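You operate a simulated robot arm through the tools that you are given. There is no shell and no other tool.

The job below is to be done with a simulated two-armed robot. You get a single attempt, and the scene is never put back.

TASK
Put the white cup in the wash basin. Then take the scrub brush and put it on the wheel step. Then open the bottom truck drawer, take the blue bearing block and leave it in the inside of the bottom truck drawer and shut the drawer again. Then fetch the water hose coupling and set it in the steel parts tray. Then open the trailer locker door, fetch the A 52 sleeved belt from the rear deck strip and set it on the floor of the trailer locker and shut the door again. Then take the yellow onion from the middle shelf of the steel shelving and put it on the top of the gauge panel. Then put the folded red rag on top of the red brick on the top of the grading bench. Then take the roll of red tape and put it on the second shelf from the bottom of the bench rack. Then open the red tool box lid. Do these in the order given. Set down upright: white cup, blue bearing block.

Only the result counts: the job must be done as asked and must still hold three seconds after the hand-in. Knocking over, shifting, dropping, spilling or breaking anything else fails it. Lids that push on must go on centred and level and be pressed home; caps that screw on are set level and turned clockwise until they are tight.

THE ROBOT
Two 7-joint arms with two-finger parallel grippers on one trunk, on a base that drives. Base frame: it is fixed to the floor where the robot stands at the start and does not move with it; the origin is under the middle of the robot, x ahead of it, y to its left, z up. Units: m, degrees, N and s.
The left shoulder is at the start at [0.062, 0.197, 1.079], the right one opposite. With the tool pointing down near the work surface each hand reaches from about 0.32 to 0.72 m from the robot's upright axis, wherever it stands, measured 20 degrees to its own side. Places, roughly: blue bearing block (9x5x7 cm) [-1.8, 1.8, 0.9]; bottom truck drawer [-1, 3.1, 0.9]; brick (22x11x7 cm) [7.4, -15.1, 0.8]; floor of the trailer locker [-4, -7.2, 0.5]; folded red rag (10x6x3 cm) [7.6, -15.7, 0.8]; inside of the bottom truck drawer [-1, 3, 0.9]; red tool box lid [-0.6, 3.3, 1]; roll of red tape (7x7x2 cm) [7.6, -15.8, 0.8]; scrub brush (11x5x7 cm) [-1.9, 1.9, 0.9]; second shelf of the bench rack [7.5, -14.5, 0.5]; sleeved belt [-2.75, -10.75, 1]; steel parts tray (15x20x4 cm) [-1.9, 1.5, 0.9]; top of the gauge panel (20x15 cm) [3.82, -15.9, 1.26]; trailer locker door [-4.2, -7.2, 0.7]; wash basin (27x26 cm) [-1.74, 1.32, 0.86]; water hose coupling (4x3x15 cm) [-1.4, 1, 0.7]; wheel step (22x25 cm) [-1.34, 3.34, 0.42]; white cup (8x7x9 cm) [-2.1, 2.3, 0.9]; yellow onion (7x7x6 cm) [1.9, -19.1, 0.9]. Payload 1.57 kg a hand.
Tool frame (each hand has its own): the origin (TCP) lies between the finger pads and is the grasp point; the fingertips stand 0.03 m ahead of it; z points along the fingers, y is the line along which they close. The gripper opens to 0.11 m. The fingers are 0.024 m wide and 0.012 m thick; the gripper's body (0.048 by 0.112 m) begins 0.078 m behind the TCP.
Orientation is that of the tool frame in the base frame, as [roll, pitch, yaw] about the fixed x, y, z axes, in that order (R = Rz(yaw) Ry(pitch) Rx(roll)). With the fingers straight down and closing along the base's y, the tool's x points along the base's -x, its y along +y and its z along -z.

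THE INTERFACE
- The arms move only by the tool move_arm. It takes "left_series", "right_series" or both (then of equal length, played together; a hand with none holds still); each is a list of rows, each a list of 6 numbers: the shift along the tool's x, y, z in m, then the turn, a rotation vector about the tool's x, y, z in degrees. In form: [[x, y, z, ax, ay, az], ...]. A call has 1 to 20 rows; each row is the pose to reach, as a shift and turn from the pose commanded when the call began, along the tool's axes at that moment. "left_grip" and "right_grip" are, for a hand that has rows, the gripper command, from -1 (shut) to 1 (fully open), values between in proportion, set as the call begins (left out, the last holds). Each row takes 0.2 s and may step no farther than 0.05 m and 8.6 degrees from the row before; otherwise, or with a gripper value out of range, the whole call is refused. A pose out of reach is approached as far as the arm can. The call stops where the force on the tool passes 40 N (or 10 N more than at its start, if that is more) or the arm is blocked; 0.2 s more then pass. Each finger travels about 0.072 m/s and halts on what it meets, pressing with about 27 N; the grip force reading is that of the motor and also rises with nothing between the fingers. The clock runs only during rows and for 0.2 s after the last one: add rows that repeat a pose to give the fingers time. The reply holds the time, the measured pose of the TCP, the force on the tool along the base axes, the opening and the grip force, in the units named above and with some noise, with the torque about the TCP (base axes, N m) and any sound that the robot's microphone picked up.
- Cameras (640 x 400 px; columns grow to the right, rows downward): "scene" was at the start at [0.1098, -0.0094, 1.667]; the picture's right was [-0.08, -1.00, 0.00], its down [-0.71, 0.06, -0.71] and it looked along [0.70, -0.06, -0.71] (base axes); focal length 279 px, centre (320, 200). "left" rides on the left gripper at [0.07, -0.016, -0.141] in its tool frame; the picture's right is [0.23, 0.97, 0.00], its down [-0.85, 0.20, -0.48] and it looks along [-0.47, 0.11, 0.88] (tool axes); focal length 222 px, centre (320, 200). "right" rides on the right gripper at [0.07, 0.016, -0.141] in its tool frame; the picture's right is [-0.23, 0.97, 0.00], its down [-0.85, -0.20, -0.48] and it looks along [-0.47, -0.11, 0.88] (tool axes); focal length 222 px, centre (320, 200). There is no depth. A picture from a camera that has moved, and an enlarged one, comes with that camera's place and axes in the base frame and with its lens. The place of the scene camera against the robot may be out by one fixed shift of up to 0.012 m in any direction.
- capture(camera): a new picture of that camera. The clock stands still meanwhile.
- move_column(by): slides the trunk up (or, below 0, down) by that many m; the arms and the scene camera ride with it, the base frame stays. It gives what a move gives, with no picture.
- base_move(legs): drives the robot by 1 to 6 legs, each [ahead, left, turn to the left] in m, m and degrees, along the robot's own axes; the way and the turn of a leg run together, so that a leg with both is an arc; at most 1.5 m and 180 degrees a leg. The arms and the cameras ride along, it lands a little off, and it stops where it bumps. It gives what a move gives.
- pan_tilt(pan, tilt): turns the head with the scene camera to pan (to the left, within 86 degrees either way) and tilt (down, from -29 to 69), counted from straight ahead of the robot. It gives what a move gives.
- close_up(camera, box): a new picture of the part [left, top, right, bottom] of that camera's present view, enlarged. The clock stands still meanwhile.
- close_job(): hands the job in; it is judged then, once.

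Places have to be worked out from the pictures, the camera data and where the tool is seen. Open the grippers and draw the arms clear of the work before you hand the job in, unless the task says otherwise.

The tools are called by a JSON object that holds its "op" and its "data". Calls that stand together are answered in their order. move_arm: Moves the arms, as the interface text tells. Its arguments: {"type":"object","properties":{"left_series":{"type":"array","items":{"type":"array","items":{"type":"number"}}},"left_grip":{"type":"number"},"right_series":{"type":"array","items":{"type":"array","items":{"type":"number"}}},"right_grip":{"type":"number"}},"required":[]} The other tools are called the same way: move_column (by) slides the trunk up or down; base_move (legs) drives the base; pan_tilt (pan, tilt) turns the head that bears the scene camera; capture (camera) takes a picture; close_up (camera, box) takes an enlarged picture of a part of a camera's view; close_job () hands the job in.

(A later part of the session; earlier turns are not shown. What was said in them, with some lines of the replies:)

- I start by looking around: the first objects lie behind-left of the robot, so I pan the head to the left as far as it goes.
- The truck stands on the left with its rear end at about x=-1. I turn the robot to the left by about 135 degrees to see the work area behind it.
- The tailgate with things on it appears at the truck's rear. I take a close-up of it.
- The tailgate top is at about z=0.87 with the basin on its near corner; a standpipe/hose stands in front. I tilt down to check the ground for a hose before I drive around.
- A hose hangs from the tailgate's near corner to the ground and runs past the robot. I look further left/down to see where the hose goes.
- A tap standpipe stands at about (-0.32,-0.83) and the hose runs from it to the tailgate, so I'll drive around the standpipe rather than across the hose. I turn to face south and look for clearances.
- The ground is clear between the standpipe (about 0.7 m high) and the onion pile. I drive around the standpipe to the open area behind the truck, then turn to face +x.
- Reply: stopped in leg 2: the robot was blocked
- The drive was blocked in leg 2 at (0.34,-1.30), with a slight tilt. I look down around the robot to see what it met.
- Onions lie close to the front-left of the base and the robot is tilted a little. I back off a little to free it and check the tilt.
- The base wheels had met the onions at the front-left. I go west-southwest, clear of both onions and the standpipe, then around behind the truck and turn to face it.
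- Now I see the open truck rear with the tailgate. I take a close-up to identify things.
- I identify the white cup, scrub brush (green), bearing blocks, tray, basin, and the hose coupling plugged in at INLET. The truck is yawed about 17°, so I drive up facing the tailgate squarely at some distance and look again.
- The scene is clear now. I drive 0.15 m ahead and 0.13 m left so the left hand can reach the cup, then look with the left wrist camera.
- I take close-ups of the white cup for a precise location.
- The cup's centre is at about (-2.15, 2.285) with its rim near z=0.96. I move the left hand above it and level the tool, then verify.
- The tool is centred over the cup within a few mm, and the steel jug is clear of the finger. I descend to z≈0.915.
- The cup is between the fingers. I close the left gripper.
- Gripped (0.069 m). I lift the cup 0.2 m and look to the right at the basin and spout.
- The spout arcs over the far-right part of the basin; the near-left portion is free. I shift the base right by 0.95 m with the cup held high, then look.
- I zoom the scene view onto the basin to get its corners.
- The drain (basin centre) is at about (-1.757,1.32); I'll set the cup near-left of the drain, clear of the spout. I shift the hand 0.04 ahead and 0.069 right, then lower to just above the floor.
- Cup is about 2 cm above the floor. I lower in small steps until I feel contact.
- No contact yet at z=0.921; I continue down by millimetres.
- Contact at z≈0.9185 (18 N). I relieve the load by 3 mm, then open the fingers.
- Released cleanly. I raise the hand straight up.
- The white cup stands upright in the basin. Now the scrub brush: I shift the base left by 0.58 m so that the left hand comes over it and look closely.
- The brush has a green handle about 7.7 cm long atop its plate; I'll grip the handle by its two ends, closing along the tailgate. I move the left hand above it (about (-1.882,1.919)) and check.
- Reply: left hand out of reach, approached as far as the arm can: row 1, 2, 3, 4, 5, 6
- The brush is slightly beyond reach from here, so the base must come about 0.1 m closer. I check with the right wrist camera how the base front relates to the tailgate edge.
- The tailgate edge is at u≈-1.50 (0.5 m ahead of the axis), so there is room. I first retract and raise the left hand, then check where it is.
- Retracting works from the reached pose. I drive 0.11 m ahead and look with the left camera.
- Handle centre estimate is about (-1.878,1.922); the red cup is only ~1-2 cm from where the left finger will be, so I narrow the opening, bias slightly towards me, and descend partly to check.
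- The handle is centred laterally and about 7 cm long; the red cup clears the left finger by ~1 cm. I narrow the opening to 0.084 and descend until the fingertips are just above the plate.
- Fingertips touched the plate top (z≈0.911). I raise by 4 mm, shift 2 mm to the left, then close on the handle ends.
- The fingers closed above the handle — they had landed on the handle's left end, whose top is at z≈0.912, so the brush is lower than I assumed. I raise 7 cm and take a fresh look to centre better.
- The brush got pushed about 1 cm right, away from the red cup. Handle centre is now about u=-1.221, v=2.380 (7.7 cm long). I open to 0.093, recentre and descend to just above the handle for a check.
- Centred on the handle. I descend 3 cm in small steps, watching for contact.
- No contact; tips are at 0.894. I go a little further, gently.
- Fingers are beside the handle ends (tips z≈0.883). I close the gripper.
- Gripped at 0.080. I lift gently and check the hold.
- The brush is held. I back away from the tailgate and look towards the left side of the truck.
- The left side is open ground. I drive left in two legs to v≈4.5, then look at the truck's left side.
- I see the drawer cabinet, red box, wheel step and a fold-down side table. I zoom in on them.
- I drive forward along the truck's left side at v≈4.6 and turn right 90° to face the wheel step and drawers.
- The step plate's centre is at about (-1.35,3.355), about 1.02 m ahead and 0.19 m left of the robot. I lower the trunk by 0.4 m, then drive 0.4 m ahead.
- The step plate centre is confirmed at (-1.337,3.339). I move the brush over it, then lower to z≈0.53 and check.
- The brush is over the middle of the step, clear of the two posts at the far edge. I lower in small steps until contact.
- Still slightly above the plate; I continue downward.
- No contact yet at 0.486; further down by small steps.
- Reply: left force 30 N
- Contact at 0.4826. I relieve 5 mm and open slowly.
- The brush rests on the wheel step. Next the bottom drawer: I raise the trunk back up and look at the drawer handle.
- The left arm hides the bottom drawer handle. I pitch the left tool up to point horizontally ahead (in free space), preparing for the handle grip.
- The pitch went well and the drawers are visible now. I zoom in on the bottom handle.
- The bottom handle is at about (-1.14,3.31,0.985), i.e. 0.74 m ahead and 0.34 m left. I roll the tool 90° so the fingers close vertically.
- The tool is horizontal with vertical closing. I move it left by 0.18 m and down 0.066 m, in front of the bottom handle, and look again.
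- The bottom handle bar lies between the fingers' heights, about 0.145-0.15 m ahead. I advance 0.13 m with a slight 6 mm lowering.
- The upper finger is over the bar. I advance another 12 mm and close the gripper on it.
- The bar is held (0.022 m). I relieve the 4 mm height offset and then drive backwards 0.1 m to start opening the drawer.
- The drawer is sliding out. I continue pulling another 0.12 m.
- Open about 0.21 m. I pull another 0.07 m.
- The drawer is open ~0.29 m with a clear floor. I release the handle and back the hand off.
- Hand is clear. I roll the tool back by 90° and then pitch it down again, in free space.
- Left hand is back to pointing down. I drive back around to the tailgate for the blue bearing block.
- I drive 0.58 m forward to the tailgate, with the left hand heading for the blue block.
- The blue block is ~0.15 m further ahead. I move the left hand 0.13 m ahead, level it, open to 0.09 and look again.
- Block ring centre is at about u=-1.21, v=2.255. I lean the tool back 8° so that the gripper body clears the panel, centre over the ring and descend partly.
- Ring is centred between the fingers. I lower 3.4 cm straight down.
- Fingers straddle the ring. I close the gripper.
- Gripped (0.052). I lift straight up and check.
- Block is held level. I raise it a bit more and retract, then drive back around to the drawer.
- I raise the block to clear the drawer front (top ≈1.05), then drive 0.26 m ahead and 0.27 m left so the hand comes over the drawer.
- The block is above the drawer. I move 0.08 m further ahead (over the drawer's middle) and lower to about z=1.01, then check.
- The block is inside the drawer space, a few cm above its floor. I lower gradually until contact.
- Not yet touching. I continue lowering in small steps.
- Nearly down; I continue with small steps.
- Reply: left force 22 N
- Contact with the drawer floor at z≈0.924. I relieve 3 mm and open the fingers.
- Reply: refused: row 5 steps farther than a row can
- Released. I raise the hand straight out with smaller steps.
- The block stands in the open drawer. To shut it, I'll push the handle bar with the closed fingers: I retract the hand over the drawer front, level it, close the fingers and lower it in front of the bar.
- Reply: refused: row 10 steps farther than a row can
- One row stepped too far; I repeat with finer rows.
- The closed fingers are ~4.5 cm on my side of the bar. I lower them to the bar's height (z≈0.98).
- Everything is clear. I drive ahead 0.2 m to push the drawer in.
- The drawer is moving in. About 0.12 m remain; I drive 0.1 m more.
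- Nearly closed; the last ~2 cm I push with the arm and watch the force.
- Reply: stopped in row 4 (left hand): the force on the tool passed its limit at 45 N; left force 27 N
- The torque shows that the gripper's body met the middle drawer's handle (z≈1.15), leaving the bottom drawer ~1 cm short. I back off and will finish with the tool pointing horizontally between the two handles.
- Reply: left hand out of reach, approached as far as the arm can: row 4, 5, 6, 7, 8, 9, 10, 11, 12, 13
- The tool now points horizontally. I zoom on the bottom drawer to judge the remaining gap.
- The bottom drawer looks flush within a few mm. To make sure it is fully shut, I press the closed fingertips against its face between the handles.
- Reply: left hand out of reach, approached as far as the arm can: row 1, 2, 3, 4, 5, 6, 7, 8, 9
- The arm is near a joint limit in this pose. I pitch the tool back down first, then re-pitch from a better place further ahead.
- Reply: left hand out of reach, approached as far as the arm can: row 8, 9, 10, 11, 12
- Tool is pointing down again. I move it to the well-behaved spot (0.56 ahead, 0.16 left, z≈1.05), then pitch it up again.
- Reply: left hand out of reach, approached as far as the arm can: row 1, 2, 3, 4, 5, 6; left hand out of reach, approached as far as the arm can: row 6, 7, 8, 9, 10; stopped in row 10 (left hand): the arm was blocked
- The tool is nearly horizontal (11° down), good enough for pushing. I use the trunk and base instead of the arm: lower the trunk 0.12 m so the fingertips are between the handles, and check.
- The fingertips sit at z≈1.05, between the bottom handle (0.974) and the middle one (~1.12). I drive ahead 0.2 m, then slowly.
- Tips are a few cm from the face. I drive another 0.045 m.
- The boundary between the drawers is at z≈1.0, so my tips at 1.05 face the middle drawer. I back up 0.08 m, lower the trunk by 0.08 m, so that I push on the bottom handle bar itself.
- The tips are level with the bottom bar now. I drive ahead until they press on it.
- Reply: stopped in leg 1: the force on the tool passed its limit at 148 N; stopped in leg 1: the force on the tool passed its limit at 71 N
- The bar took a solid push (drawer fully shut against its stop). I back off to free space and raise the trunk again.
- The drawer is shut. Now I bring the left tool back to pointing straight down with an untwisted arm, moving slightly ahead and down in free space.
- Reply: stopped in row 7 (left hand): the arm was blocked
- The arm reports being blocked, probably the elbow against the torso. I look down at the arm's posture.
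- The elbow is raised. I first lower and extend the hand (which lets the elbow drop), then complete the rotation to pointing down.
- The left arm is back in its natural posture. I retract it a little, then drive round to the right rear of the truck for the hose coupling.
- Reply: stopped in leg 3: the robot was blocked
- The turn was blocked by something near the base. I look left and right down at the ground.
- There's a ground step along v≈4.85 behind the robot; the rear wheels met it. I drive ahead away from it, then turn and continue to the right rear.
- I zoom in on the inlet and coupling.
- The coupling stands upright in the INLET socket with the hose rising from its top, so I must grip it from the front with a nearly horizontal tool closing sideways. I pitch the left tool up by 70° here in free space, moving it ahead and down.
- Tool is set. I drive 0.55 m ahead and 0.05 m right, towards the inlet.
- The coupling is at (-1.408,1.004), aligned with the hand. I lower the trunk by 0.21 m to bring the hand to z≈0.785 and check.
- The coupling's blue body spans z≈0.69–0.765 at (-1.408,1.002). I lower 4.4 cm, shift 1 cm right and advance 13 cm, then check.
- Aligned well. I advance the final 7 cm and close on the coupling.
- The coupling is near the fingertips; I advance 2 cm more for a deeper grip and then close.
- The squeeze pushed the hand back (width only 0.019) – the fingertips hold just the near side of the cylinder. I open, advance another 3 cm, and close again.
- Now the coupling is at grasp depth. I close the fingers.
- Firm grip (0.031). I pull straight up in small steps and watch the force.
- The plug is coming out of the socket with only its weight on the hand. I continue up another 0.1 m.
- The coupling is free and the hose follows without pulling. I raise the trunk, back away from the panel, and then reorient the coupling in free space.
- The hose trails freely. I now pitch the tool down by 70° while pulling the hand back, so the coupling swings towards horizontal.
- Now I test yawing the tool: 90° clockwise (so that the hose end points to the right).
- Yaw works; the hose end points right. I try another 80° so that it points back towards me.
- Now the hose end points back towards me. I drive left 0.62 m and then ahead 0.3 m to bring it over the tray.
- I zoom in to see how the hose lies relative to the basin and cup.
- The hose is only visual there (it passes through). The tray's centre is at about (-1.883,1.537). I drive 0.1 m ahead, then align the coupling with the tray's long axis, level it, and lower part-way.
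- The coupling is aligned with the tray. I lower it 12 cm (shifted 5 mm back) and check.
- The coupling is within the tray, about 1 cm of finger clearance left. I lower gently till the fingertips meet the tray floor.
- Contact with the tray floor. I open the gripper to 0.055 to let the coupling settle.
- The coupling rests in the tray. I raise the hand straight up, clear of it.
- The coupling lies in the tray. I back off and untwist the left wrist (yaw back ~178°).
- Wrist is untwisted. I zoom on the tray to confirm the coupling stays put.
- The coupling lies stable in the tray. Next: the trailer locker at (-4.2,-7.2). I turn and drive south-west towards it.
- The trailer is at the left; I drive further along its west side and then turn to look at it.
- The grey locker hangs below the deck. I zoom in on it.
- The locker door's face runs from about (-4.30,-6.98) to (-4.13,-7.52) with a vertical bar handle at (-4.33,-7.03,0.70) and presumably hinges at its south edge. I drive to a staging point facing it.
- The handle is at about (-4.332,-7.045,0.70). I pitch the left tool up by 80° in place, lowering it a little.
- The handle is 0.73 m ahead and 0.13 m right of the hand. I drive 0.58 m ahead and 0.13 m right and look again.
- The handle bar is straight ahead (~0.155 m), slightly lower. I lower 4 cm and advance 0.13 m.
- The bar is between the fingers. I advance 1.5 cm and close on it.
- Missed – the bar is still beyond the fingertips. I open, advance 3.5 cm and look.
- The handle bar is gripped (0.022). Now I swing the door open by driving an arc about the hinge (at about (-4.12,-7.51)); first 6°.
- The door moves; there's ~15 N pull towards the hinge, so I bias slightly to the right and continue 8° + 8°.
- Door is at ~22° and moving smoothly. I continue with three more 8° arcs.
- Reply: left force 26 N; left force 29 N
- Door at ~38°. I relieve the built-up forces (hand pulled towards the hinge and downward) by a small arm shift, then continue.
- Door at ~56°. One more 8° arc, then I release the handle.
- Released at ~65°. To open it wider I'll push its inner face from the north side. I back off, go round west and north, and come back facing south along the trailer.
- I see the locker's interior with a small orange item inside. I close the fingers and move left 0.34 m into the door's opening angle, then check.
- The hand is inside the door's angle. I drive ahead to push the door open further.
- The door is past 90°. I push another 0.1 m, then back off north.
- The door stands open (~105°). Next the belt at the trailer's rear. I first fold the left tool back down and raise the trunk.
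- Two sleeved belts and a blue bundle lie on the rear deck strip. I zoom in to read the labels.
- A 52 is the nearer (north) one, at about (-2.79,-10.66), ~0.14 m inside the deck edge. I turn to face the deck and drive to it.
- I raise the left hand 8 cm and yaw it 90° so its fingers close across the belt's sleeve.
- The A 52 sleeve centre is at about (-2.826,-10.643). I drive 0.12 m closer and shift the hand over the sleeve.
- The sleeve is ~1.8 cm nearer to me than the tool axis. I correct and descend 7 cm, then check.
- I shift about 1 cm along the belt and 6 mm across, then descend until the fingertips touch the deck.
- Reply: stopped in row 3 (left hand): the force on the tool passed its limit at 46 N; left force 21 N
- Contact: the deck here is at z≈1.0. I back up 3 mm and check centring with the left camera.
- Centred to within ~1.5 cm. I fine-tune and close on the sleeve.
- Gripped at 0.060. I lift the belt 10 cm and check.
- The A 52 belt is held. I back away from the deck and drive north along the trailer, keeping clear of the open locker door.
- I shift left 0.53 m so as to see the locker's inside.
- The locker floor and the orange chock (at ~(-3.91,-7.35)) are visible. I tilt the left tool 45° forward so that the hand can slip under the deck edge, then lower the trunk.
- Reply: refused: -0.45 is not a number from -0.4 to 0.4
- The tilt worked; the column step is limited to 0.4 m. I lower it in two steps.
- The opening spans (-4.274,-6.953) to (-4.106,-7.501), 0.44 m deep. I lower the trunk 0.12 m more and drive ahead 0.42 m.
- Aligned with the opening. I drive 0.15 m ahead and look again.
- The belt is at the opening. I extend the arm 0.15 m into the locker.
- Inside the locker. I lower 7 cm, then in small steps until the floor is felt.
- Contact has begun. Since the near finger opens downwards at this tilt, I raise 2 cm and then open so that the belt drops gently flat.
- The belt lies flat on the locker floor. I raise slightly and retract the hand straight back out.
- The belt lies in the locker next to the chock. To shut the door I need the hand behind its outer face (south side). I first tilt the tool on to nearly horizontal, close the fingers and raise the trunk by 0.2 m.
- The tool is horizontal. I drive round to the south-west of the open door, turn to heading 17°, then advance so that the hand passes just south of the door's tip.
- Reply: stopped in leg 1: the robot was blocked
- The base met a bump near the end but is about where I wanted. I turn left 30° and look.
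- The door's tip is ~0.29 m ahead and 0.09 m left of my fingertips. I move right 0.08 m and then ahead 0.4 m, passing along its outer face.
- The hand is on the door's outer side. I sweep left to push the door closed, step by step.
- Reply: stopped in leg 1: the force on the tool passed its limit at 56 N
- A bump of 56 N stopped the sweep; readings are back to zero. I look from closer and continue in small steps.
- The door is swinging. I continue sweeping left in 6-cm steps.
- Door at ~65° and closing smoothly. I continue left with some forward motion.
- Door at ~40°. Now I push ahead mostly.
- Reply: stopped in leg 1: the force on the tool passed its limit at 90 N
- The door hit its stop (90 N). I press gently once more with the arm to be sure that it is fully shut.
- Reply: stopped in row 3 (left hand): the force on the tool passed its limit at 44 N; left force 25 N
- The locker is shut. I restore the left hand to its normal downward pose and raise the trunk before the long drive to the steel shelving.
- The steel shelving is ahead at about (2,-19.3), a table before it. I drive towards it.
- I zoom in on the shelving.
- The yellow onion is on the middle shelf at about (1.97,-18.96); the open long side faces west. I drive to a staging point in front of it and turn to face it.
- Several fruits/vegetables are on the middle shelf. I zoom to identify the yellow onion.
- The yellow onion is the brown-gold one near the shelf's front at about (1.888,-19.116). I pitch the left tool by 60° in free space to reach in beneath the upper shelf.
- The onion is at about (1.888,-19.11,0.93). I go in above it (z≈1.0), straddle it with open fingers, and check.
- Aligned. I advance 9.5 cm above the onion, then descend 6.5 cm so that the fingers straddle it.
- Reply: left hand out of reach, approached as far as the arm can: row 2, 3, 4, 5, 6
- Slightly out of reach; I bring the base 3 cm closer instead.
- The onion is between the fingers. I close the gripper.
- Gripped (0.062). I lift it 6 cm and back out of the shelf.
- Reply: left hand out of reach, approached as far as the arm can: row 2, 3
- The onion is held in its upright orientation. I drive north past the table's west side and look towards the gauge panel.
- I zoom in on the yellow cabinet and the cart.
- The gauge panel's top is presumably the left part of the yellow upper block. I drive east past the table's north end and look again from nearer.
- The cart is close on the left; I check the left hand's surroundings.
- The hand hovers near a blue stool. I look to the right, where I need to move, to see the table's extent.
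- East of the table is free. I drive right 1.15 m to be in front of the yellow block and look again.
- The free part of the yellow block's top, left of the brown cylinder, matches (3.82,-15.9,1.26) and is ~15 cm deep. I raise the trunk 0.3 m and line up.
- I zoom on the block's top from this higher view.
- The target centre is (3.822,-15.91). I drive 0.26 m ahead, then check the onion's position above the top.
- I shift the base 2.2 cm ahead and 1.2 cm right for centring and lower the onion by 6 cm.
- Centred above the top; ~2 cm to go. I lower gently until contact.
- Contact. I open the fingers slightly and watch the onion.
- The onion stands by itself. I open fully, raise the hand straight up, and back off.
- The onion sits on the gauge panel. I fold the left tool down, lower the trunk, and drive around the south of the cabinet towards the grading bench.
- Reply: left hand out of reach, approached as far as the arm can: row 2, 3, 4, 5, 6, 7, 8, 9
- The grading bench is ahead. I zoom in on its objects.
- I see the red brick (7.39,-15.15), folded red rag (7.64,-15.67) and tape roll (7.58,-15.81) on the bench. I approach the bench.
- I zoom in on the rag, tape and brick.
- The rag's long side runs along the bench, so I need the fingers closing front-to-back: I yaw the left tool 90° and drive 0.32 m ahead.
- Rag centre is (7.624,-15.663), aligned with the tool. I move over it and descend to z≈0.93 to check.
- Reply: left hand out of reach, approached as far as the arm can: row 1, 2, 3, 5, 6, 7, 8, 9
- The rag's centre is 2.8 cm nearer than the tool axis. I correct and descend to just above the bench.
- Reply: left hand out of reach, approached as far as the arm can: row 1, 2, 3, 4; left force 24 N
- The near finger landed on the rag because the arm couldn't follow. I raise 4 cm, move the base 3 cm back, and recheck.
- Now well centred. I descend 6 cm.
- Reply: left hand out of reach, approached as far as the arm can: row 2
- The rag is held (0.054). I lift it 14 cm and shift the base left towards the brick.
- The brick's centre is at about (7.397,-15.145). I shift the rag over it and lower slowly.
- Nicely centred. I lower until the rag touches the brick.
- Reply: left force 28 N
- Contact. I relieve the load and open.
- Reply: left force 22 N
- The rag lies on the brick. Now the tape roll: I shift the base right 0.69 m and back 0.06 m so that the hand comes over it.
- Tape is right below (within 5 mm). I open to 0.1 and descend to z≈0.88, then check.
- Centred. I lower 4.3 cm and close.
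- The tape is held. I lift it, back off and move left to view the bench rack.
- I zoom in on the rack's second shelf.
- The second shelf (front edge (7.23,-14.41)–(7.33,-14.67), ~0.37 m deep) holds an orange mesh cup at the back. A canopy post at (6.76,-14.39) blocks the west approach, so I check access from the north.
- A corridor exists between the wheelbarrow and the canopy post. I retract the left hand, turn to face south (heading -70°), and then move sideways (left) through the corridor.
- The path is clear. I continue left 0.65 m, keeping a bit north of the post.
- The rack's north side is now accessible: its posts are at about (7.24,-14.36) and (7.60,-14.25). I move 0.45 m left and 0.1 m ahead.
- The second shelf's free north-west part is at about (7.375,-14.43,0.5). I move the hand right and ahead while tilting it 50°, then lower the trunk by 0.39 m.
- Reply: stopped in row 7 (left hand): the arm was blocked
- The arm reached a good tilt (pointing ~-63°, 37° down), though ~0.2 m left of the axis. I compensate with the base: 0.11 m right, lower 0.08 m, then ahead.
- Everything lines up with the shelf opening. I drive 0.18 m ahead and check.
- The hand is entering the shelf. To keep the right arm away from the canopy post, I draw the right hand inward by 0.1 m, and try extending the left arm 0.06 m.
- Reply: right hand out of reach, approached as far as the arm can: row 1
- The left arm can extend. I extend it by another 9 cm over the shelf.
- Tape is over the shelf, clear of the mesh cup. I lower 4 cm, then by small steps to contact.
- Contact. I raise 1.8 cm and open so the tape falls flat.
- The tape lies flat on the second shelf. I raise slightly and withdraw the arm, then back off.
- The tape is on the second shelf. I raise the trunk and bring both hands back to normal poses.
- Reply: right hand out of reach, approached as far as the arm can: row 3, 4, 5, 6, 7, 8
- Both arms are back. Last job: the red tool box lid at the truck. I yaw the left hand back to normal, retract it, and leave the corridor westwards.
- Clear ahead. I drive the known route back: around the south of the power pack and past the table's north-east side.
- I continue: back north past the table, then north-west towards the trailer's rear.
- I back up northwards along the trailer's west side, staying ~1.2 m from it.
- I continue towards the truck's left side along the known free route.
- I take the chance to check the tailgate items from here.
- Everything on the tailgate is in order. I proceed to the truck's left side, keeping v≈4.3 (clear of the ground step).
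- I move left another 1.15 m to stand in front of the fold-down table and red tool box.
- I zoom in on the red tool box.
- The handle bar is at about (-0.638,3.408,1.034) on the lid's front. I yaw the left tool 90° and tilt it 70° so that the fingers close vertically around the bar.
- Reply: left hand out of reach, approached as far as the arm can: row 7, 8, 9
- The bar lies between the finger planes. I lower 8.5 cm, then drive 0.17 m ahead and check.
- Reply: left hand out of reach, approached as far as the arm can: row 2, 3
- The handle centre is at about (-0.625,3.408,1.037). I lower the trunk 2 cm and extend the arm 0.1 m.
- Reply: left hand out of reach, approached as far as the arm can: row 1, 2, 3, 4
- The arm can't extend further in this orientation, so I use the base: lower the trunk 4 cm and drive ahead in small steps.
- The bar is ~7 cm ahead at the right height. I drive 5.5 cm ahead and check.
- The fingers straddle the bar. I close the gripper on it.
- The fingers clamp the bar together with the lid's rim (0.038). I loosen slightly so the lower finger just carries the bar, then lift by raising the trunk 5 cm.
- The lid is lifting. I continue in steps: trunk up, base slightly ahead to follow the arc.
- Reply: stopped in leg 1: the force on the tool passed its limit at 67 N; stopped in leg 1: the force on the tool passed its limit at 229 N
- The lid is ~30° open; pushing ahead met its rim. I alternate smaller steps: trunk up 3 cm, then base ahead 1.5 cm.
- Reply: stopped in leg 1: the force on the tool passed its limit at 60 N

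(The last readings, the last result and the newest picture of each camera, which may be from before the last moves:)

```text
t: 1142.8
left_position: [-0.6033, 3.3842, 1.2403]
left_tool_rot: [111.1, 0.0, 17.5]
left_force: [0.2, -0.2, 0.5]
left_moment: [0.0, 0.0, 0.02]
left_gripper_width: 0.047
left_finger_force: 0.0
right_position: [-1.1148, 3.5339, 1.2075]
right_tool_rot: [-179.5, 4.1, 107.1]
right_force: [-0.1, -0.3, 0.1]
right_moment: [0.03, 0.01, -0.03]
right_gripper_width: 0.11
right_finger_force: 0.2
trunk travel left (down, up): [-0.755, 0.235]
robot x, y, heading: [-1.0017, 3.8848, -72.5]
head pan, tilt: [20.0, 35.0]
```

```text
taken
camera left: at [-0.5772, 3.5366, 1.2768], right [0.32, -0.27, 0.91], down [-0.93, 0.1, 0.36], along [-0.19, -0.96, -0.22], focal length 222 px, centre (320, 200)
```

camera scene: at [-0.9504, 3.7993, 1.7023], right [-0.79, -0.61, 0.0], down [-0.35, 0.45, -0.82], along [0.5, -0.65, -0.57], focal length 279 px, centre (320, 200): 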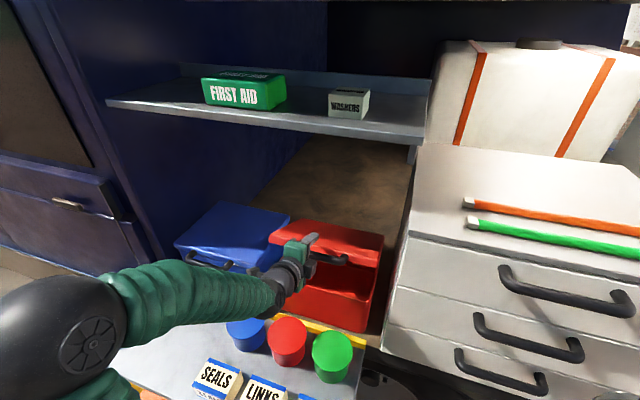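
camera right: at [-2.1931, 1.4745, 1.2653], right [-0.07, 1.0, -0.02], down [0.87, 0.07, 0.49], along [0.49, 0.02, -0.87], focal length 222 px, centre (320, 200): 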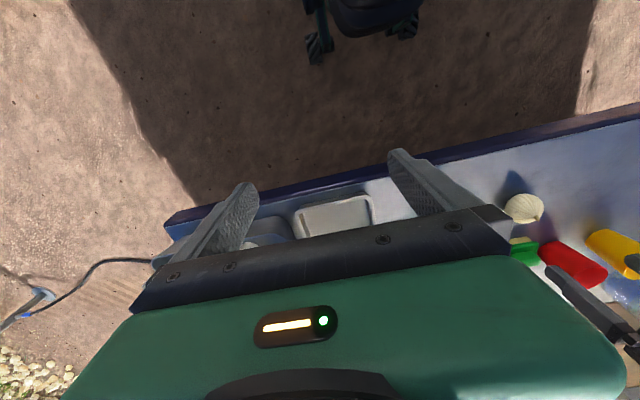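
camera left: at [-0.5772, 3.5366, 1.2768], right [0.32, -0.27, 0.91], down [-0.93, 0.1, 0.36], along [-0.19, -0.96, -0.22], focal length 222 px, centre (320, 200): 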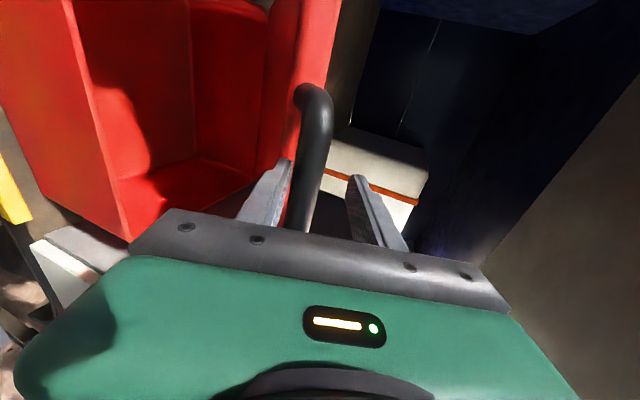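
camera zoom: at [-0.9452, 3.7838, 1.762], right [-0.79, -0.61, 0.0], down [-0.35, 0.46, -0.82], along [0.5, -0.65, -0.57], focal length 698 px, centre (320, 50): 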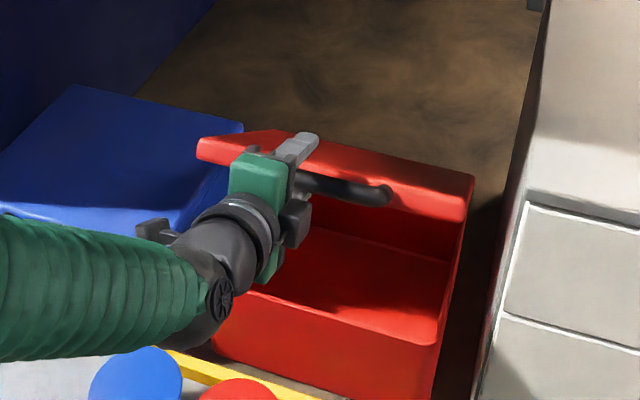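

The lid is ~45° open. I continue alternating ahead and up.

{"op": "base_move", "data": {"legs": [[0.02, 0, 0]]}}

{"op": "move_column", "data": {"by": 0.03}}

{"op": "base_move", "data": {"legs": [[0.025, 0, 0]]}}

{"op": "move_column", "data": {"by": 0.02}}

{"op": "close_up", "data": {"camera": "scene", "box": [220, 180, 420, 340]}}

{"op": "capture", "data": {"camera": "left"}}

```text
t: 1143.7
left_position: [-0.5973, 3.3685, 1.2424]
left_tool_rot: [110.9, -0.1, 17.5]
left_force: [-2.6, 8.7, 5.9]
left_moment: [0.28, -0.04, 0.08]
left_gripper_width: 0.0444
left_finger_force: 0.0
right_position: [-1.1076, 3.5178, 1.2067]
right_tool_rot: [-179.6, 4.2, 107.1]
right_force: [0.1, -1.1, 0.2]
right_moment: [0.0, 0.02, 0.02]
right_gripper_width: 0.1101
right_finger_force: 0.1
trunk travel left (down, up): [-0.755, 0.235]
robot x, y, heading: [-0.997, 3.8684, -72.3]
head pan, tilt: [20.0, 35.0]
stopped in leg 1: the force on the tool passed its limit at 80 N (the readings are from after the stop); the commanded pose is now the measured one
```

```text
t: 1144.4
left_position: [-0.5961, 3.3668, 1.2726]
left_tool_rot: [111.1, -0.2, 17.4]
left_force: [0.8, 0.2, 2.3]
left_moment: [-0.07, 0.01, 0.01]
left_gripper_width: 0.048
left_finger_force: 1.3
right_position: [-1.1079, 3.517, 1.238]
right_tool_rot: [-179.5, 4.1, 107.0]
right_force: [-0.8, 1.1, -0.6]
right_moment: [0.0, -0.03, 0.01]
right_gripper_width: 0.11
right_finger_force: 0.0
trunk travel left (down, up): [-0.785, 0.205]
robot x, y, heading: [-0.9996, 3.8624, -72.6]
head pan, tilt: [20.0, 35.0]
```

```text
t: 1145.2
left_position: [-0.5899, 3.3448, 1.2726]
left_tool_rot: [111.0, -0.1, 17.6]
left_force: [-0.1, -0.4, 1.0]
left_moment: [0.02, -0.03, 0.01]
left_gripper_width: 0.0473
left_finger_force: 0.3
right_position: [-1.0999, 3.4951, 1.2368]
right_tool_rot: [-179.5, 4.1, 107.0]
right_force: [-0.8, 0.4, -0.4]
right_moment: [-0.05, -0.03, -0.01]
right_gripper_width: 0.1099
right_finger_force: 0.1
trunk travel left (down, up): [-0.785, 0.205]
robot x, y, heading: [-0.9904, 3.8414, -72.5]
head pan, tilt: [20.0, 35.0]
```

```text
t: 1145.9
left_position: [-0.5895, 3.3427, 1.2901]
left_tool_rot: [111.0, -0.2, 17.6]
left_force: [0.3, 0.2, -0.1]
left_moment: [-0.03, -0.02, -0.04]
left_gripper_width: 0.0474
left_finger_force: 0.5
right_position: [-1.0997, 3.4925, 1.2574]
right_tool_rot: [-179.6, 4.0, 107.0]
right_force: [-0.5, -1.2, 0.0]
right_moment: [0.03, 0.01, 0.0]
right_gripper_width: 0.1101
right_finger_force: 0.1
trunk travel left (down, up): [-0.805, 0.185]
robot x, y, heading: [-0.9889, 3.842, -72.2]
head pan, tilt: [20.0, 35.0]
```

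```text
2.50 times, centred on (320, 260) of scene
camera zoom: at [-0.9316, 3.7409, 1.812], right [-0.79, -0.61, 0.0], down [-0.35, 0.46, -0.82], along [0.5, -0.65, -0.57], focal length 698 px, centre (320, 50)
```

zoom: 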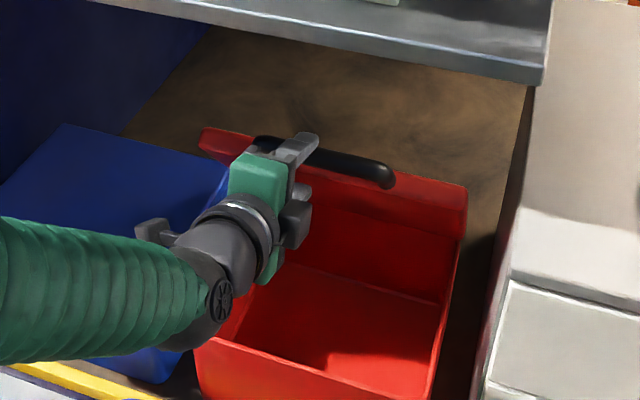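

```text
taken
camera left: at [-0.5642, 3.4951, 1.3275], right [0.32, -0.27, 0.91], down [-0.93, 0.1, 0.36], along [-0.19, -0.96, -0.21], focal length 222 px, centre (320, 200)
```

left: 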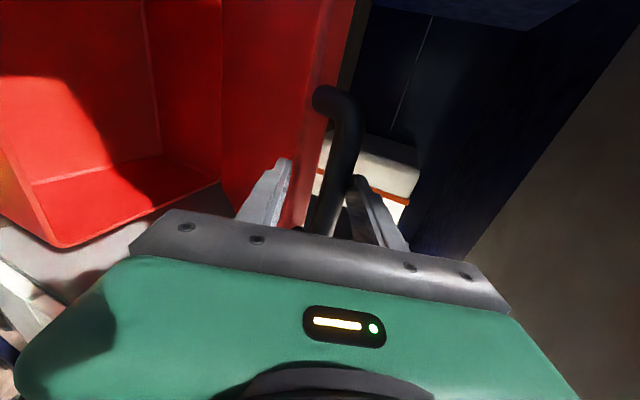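

The lid is ~65-70° open. Now I push ahead to tip it fully back.

{"op": "base_move", "data": {"legs": [[0.03, 0, 0]]}}

{"op": "move_column", "data": {"by": 0.015}}

{"op": "base_move", "data": {"legs": [[0.03, 0, 0]]}}

{"op": "close_up", "data": {"camera": "scene", "box": [220, 180, 420, 340]}}

{"op": "capture", "data": {"camera": "left"}}

```text
t: 1146.8
left_position: [-0.5806, 3.316, 1.293]
left_tool_rot: [111.0, -0.1, 17.4]
left_force: [-0.7, -1.0, 0.3]
left_moment: [0.08, 0.06, -0.01]
left_gripper_width: 0.048
left_finger_force: 0.4
right_position: [-1.0916, 3.4664, 1.2568]
right_tool_rot: [-179.7, 4.1, 107.1]
right_force: [0.3, -0.3, 0.5]
right_moment: [-0.02, 0.03, -0.01]
right_gripper_width: 0.1099
right_finger_force: 0.0
trunk travel left (down, up): [-0.805, 0.185]
robot x, y, heading: [-0.9809, 3.8131, -72.5]
head pan, tilt: [20.0, 35.0]
```

```text
t: 1147.4
left_position: [-0.5811, 3.3138, 1.3072]
left_tool_rot: [111.1, -0.2, 17.3]
left_force: [0.3, 0.2, 0.5]
left_moment: [0.02, 0.01, 0.01]
left_gripper_width: 0.0471
left_finger_force: 1.1
right_position: [-1.0916, 3.4631, 1.2712]
right_tool_rot: [-179.6, 4.2, 107.1]
right_force: [0.0, -0.7, -0.9]
right_moment: [-0.04, 0.02, -0.04]
right_gripper_width: 0.11
right_finger_force: 0.0
trunk travel left (down, up): [-0.82, 0.17]
robot x, y, heading: [-0.9795, 3.8139, -72.4]
head pan, tilt: [20.0, 35.0]
```

```text
t: 1148.2
left_position: [-0.5743, 3.2881, 1.306]
left_tool_rot: [111.3, 0.1, 17.4]
left_force: [-5.9, 8.0, 2.7]
left_moment: [1.59, 1.04, 0.7]
left_gripper_width: 0.0555
left_finger_force: 32.7
right_position: [-1.0823, 3.4369, 1.2719]
right_tool_rot: [-179.7, 4.3, 107.0]
right_force: [-0.4, -0.7, 0.9]
right_moment: [-0.02, 0.0, 0.0]
right_gripper_width: 0.1101
right_finger_force: 0.1
trunk travel left (down, up): [-0.82, 0.17]
robot x, y, heading: [-0.9726, 3.788, -72.3]
head pan, tilt: [20.0, 35.0]
```

```text
2.50 times, centred on (320, 260) of scene
camera zoom: at [-0.9142, 3.6872, 1.8269], right [-0.79, -0.61, 0.0], down [-0.35, 0.45, -0.82], along [0.5, -0.65, -0.57], focal length 698 px, centre (320, 50)
```

zoom: 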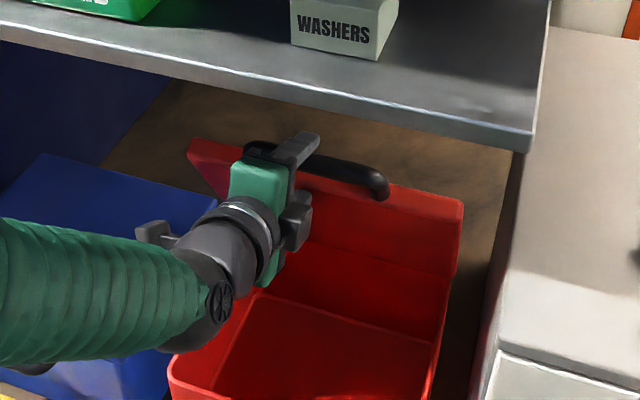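

```text
taken
camera left: at [-0.5477, 3.4411, 1.3414], right [0.32, -0.27, 0.91], down [-0.93, 0.1, 0.36], along [-0.19, -0.96, -0.22], focal length 222 px, centre (320, 200)
```

left: 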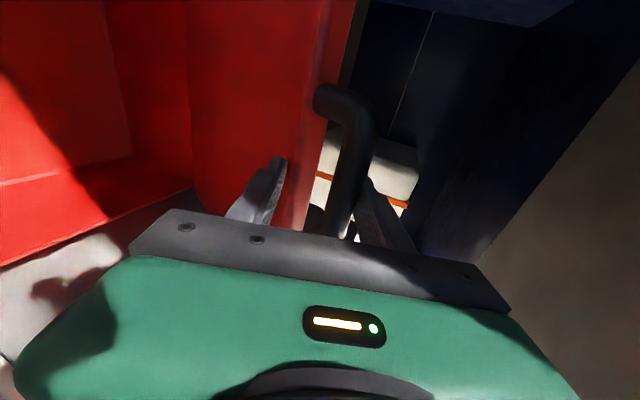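

The lid is ~80° open and the bar jams a little between the fingers. I open the fingers somewhat and push ahead further to bring the lid past vertical.

{"op": "move_arm", "data": {"left_series": [[0, 0, 0, 0, 0, 0], [0, 0, 0, 0, 0, 0]], "left_grip": 0.35}}

{"op": "base_move", "data": {"legs": [[0.03, 0, 0]]}}

{"op": "close_up", "data": {"camera": "scene", "box": [220, 180, 420, 340]}}

{"op": "capture", "data": {"camera": "left"}}

```text
t: 1148.8
left_position: [-0.573, 3.2872, 1.3036]
left_tool_rot: [111.5, 0.1, 17.3]
left_force: [0.4, -0.8, 1.2]
left_moment: [-0.02, 0.02, -0.01]
left_gripper_width: 0.0745
left_finger_force: 0.0
right_position: [-1.0831, 3.4352, 1.2718]
right_tool_rot: [-179.6, 4.1, 107.0]
right_force: [-0.5, 0.7, -0.1]
right_moment: [-0.01, -0.01, 0.01]
right_gripper_width: 0.1102
right_finger_force: 0.0
trunk travel left (down, up): [-0.82, 0.17]
robot x, y, heading: [-0.9718, 3.7837, -72.3]
head pan, tilt: [20.0, 35.0]
```

```text
t: 1149.6
left_position: [-0.5654, 3.2605, 1.3045]
left_tool_rot: [111.5, 0.1, 17.4]
left_force: [0.2, -0.8, 1.4]
left_moment: [-0.02, 0.0, -0.02]
left_gripper_width: 0.0757
left_finger_force: 0.7
right_position: [-1.074, 3.4097, 1.2716]
right_tool_rot: [-179.6, 4.3, 107.0]
right_force: [-0.1, -0.7, -0.2]
right_moment: [-0.02, -0.01, 0.04]
right_gripper_width: 0.1099
right_finger_force: 0.0
trunk travel left (down, up): [-0.82, 0.17]
robot x, y, heading: [-0.9634, 3.7574, -72.6]
head pan, tilt: [20.0, 35.0]
```

```text
2.50 times, centred on (320, 260) of scene
camera zoom: at [-0.9056, 3.6589, 1.8271], right [-0.79, -0.61, 0.0], down [-0.35, 0.45, -0.82], along [0.5, -0.65, -0.57], focal length 698 px, centre (320, 50)
```

zoom: 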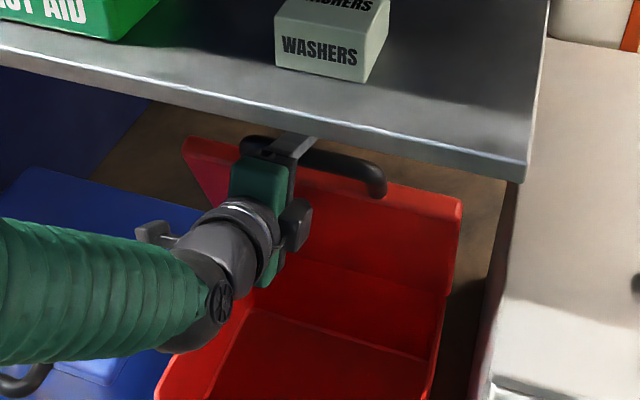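

```text
taken
camera left: at [-0.539, 3.4129, 1.3415], right [0.32, -0.27, 0.91], down [-0.93, 0.1, 0.36], along [-0.19, -0.96, -0.22], focal length 222 px, centre (320, 200)
```

left: 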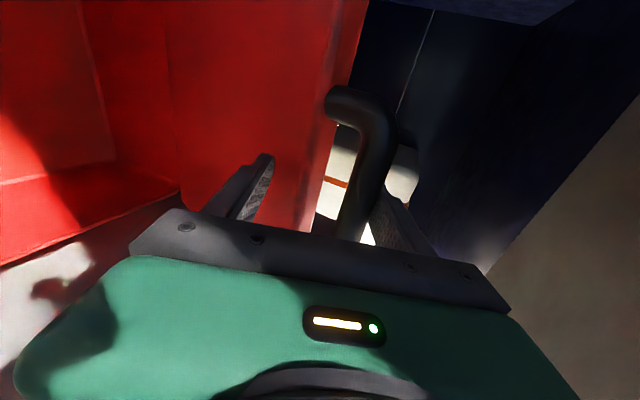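

The lid is ~66° open, but going further with the base would bring the trunk against the fold-down table. I lower the lid gently again (reverse steps) and will redo it with an arm pose that can reach further.

{"op": "base_move", "data": {"legs": [[-0.05, 0, 0]]}}

{"op": "move_column", "data": {"by": -0.02}}

{"op": "base_move", "data": {"legs": [[-0.05, 0, 0]]}}

{"op": "move_column", "data": {"by": -0.05}}

{"op": "close_up", "data": {"camera": "scene", "box": [220, 180, 420, 340]}}

{"op": "capture", "data": {"camera": "left"}}

```text
t: 1150.6
left_position: [-0.5759, 3.2944, 1.2975]
left_tool_rot: [112.2, 0.0, 17.2]
left_force: [0.7, -0.6, -0.1]
left_moment: [0.02, 0.02, -0.01]
left_gripper_width: 0.0738
left_finger_force: 0.1
right_position: [-1.0836, 3.4445, 1.2694]
right_tool_rot: [-179.6, 3.6, 107.0]
right_force: [0.1, 0.2, 0.2]
right_moment: [0.07, 0.0, 0.04]
right_gripper_width: 0.1099
right_finger_force: 0.0
trunk travel left (down, up): [-0.82, 0.17]
robot x, y, heading: [-0.9779, 3.803, -72.3]
head pan, tilt: [20.0, 35.0]
```

```text
t: 1151.2
left_position: [-0.5773, 3.3011, 1.2808]
left_tool_rot: [111.9, 0.2, 17.2]
left_force: [0.6, -0.9, -0.4]
left_moment: [-0.01, 0.0, 0.0]
left_gripper_width: 0.0743
left_finger_force: 0.0
right_position: [-1.0859, 3.4506, 1.2501]
right_tool_rot: [-179.5, 3.9, 107.0]
right_force: [-0.2, -1.1, 0.6]
right_moment: [0.03, 0.0, 0.01]
right_gripper_width: 0.11
right_finger_force: 0.2
trunk travel left (down, up): [-0.8, 0.19]
robot x, y, heading: [-0.9776, 3.8036, -72.4]
head pan, tilt: [20.0, 35.0]
```

```text
t: 1152.2
left_position: [-0.5902, 3.3425, 1.276]
left_tool_rot: [112.1, 0.2, 17.5]
left_force: [0.2, 0.3, -0.4]
left_moment: [-0.02, 0.01, 0.0]
left_gripper_width: 0.0742
left_finger_force: 0.2
right_position: [-1.0986, 3.4908, 1.2492]
right_tool_rot: [-179.6, 3.4, 107.1]
right_force: [0.7, -1.2, -1.0]
right_moment: [0.11, 0.02, 0.0]
right_gripper_width: 0.11
right_finger_force: 0.1
trunk travel left (down, up): [-0.8, 0.19]
robot x, y, heading: [-0.9913, 3.8534, -72.4]
head pan, tilt: [20.0, 35.0]
```

```text
t: 1153.1
left_position: [-0.5946, 3.356, 1.2338]
left_tool_rot: [111.4, 0.2, 17.3]
left_force: [-0.2, -0.5, 0.3]
left_moment: [0.0, 0.02, 0.01]
left_gripper_width: 0.0741
left_finger_force: 0.1
right_position: [-1.1037, 3.5039, 1.2023]
right_tool_rot: [-179.5, 4.2, 107.1]
right_force: [-0.1, 0.4, 0.7]
right_moment: [-0.02, -0.01, 0.02]
right_gripper_width: 0.1099
right_finger_force: 0.0
trunk travel left (down, up): [-0.75, 0.24]
robot x, y, heading: [-0.9917, 3.852, -72.5]
head pan, tilt: [20.0, 35.0]
```

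```text
2.50 times, centred on (320, 260) of scene
camera zoom: at [-0.9341, 3.7525, 1.7571], right [-0.79, -0.61, 0.0], down [-0.35, 0.45, -0.82], along [0.5, -0.65, -0.57], focal length 698 px, centre (320, 50)
```

zoom: 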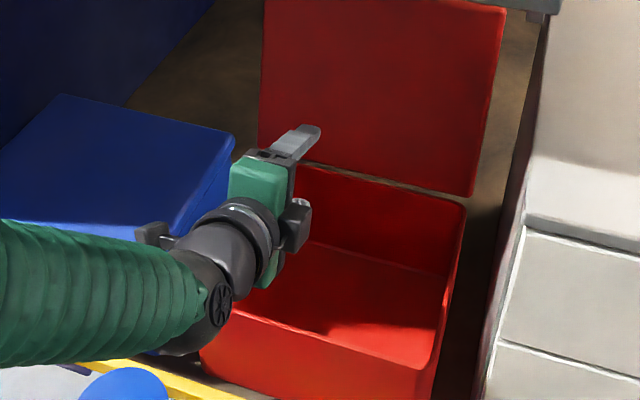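

```text
taken
camera left: at [-0.5684, 3.5084, 1.2707], right [0.33, -0.27, 0.91], down [-0.93, 0.1, 0.36], along [-0.19, -0.96, -0.22], focal length 222 px, centre (320, 200)
```

left: 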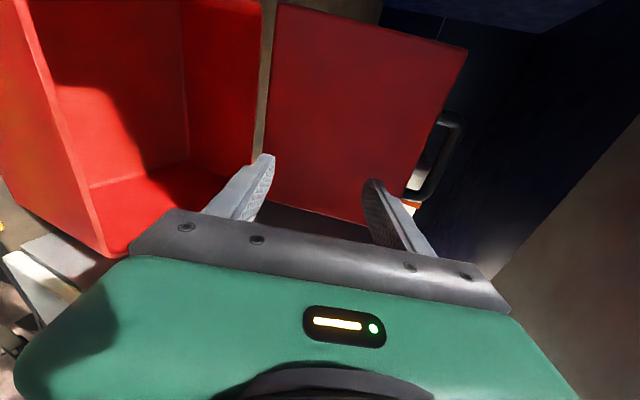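

The lid has in fact tipped over and stands fully open behind the box by itself. I withdraw the hand and back off.

{"op": "base_move", "data": {"legs": [[-0.15, 0, 0], [-0.3, 0, 0]]}}

{"op": "capture", "data": {"camera": "scene"}}

```text
t: 1156.1
left_position: [-0.728, 3.7813, 1.2322]
left_tool_rot: [111.8, 0.2, 17.5]
left_force: [0.0, -0.4, 0.7]
left_moment: [-0.02, -0.04, 0.02]
left_gripper_width: 0.0744
left_finger_force: 0.0
right_position: [-1.2372, 3.9287, 1.2015]
right_tool_rot: [-179.6, 4.1, 107.2]
right_force: [0.3, 0.7, -0.2]
right_moment: [-0.01, 0.01, -0.01]
right_gripper_width: 0.1098
right_finger_force: 0.1
trunk travel left (down, up): [-0.75, 0.24]
robot x, y, heading: [-1.1305, 4.2846, -72.3]
head pan, tilt: [20.0, 35.0]
```

```text
taken
camera scene: at [-1.0685, 4.1757, 1.7566], right [-0.79, -0.61, 0.0], down [-0.35, 0.46, -0.82], along [0.5, -0.65, -0.58], focal length 279 px, centre (320, 200)
```

scene: 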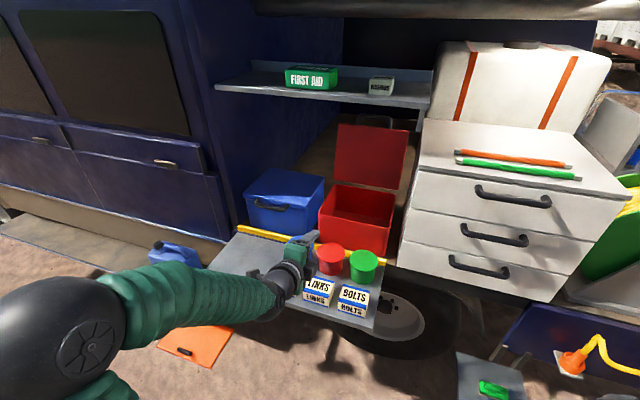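

The red lid is open. I fold the left hand back down (gripper open), clear of everything, and check the table items.

{"op": "base_move", "data": {"legs": [[-0.05, -0.35, 0]]}}

{"op": "move_arm", "data": {"left_series": [[0, -0.005, -0.012, 7.8, 0, 0], [0, -0.01, -0.024, 15.6, 0, 0], [0, -0.015, -0.036, 23.4, 0, 0], [0, -0.02, -0.048, 31.2, 0, 0], [0, -0.025, -0.06, 39, 0, 0], [0, -0.03, -0.072, 46.8, 0, 0], [0, -0.035, -0.084, 54.6, 0, 0], [0, -0.04, -0.096, 62.4, 0, 0], [0, -0.04, -0.1, 68, 0, 0]], "left_grip": 1}}

{"op": "pan_tilt", "data": {"pan": 35, "tilt": 30}}

{"op": "capture", "data": {"camera": "scene"}}

```text
t: 1158.4
left_position: [-1.0711, 3.7274, 1.231]
left_tool_rot: [111.8, 0.6, 17.7]
left_force: [0.8, 1.0, 0.4]
left_moment: [-0.03, 0.01, -0.06]
left_gripper_width: 0.0743
left_finger_force: 0.0
right_position: [-1.58, 3.8738, 1.2026]
right_tool_rot: [-179.3, 4.3, 107.4]
right_force: [0.1, 0.8, 0.2]
right_moment: [-0.02, 0.03, 0.0]
right_gripper_width: 0.1101
right_finger_force: 0.1
trunk travel left (down, up): [-0.75, 0.24]
robot x, y, heading: [-1.4804, 4.2239, -72.0]
head pan, tilt: [20.0, 35.0]
```

```text
t: 1160.4
left_position: [-1.1187, 3.8536, 1.2388]
left_tool_rot: [179.6, 0.2, 17.7]
left_force: [-0.1, 0.0, -0.2]
left_moment: [-0.02, -0.01, 0.0]
left_gripper_width: 0.1101
left_finger_force: 0.1
left hand out of reach, approached as far as the arm can: row 8, 9
right_position: [-1.5909, 3.8728, 1.2009]
right_tool_rot: [-179.6, 4.2, 107.3]
right_force: [-0.1, 0.2, 0.6]
right_moment: [0.0, -0.03, -0.02]
right_gripper_width: 0.1101
right_finger_force: 0.1
trunk travel left (down, up): [-0.75, 0.24]
robot x, y, heading: [-1.4791, 4.2196, -72.2]
head pan, tilt: [20.0, 35.0]
```

```text
t: 1161.2
left_position: [-1.1169, 3.8537, 1.2379]
left_tool_rot: [179.5, 0.2, 17.7]
left_force: [0.2, -0.4, -0.2]
left_moment: [-0.01, -0.02, -0.01]
left_gripper_width: 0.1101
left_finger_force: 0.0
right_position: [-1.5894, 3.8728, 1.202]
right_tool_rot: [-179.6, 4.1, 107.5]
right_force: [0.0, 0.7, 0.3]
right_moment: [-0.03, 0.02, 0.0]
right_gripper_width: 0.1097
right_finger_force: 0.2
trunk travel left (down, up): [-0.75, 0.24]
robot x, y, heading: [-1.4823, 4.22, -72.3]
head pan, tilt: [35.0, 30.0]
```

```text
taken
camera scene: at [-1.4019, 4.1352, 1.7646], right [-0.61, -0.8, 0.0], down [-0.4, 0.3, -0.87], along [0.69, -0.52, -0.5], focal length 279 px, centre (320, 200)
```

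scene: 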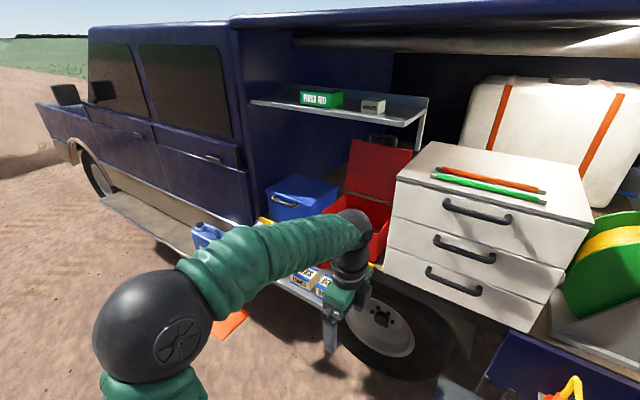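

The lid stays open. I move further right for a clear final view of the table, drawers and wheel step.

{"op": "base_move", "data": {"legs": [[0.0, -0.8, 0]]}}

{"op": "pan_tilt", "data": {"pan": 50, "tilt": 28}}

{"op": "capture", "data": {"camera": "scene"}}

{"op": "close_up", "data": {"camera": "scene", "box": [180, 120, 440, 290]}}

```text
t: 1165.5
left_position: [-1.8799, 3.6121, 1.2366]
left_tool_rot: [179.6, 0.3, 17.4]
left_force: [0.1, 0.4, -0.6]
left_moment: [-0.02, 0.04, -0.03]
left_gripper_width: 0.11
left_finger_force: 0.1
right_position: [-2.3504, 3.6307, 1.2021]
right_tool_rot: [-179.5, 4.2, 107.2]
right_force: [0.8, 0.3, 1.3]
right_moment: [0.01, 0.01, 0.02]
right_gripper_width: 0.1098
right_finger_force: 0.1
trunk travel left (down, up): [-0.75, 0.24]
robot x, y, heading: [-2.2427, 3.9802, -72.3]
head pan, tilt: [35.0, 30.0]
```

```text
t: 1166.2
left_position: [-1.8808, 3.6097, 1.2373]
left_tool_rot: [179.4, 0.1, 17.5]
left_force: [0.8, -0.4, -0.2]
left_moment: [0.01, 0.01, -0.01]
left_gripper_width: 0.1101
left_finger_force: 0.1
right_position: [-2.3521, 3.6298, 1.2028]
right_tool_rot: [-179.6, 4.2, 107.1]
right_force: [0.9, -0.6, 0.6]
right_moment: [-0.03, 0.05, -0.02]
right_gripper_width: 0.1099
right_finger_force: 0.1
trunk travel left (down, up): [-0.75, 0.24]
robot x, y, heading: [-2.2428, 3.9805, -72.5]
head pan, tilt: [50.0, 28.0]
```

```text
taken
camera scene: at [-2.1523, 3.9122, 1.7678], right [-0.38, -0.92, 0.0], down [-0.43, 0.18, -0.88], along [0.82, -0.34, -0.47], focal length 279 px, centre (320, 200)
```

scene: 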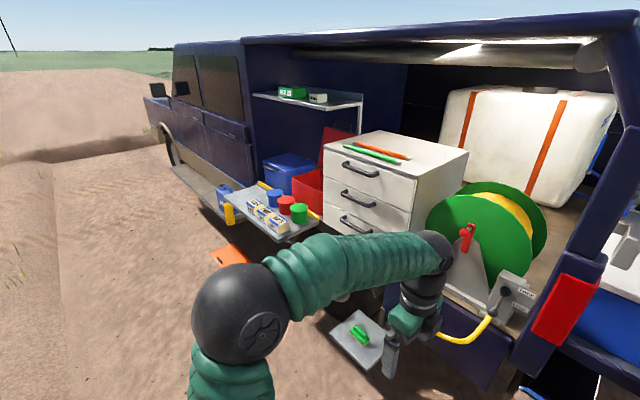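

```text
2.35 times, centred on (310, 205) of scene
camera zoom: at [-2.1523, 3.9122, 1.7678], right [-0.38, -0.92, 0.0], down [-0.43, 0.18, -0.88], along [0.82, -0.34, -0.47], focal length 657 px, centre (344, 188)
```

zoom: 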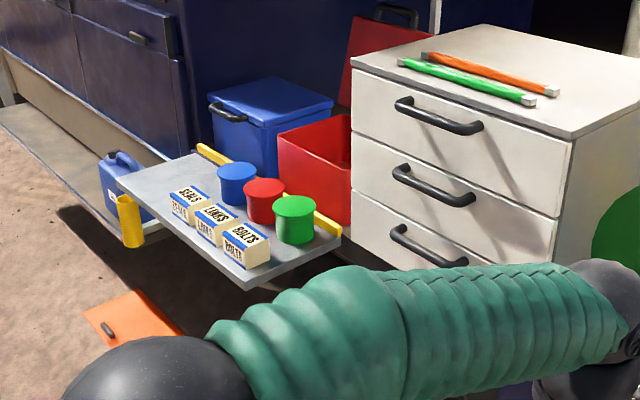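

Everything is in its place: lid open, drawers shut, brush on the wheel step, table items undisturbed; both grippers are open and the arms are clear. I hand the job in.

{"op": "close_job", "data": {}}

```text
The job is handed in.
```

I did all nine jobs in the order given and handed the work in. I don't have the verdict yet. Where each thing stands:

| Job | How it was left |
|---|---|
| White cup | Upright in the wash basin. |
| Scrub brush | On the wheel step. |
| Blue bearing block | Upright in the bottom truck drawer. I pushed the drawer shut against its stop. |
| Water hose coupling | Lying in the steel parts tray. |
| A 52 sleeved belt | Flat on the trailer locker floor, beside the orange chock. I pressed the door shut against its stop. |
| Yellow onion | On top of the gauge panel, left of the brown cylinder. |
| Folded red rag | On the red brick on the grading bench, a little off centre but fully on it. |
| Roll of red tape | Flat on the second shelf of the bench rack, in front of the mesh cup. |
| Red tool box lid | Fully open and standing by itself behind the box. |

These could still count against the job:
- **Onion pile:** early on, the base ran into onions at the edge of the pile near the start and stopped. I can't rule out that one moved slightly.
- **Small drops:** I let the coupling, belt and tape fall the last 1–3 cm, because the fingers could not set them down flush. All three came to rest flat.
- **Steel tray:** it may have shifted a few millimetres when the fingertips touched its floor.
- **Hard contacts:** there were force peaks well over the limit while closing the locker door (90 N), pushing the drawer handle (148 N) and lifting the lid (229 N). I saw no damage, and nothing on the side table moved.
- **Water hose:** in the pictures it passes straight through the basin and tailgate. It did not move the cup.

My last views showed the truck's side and tailgate items in place, with both grippers open and the arms clear.
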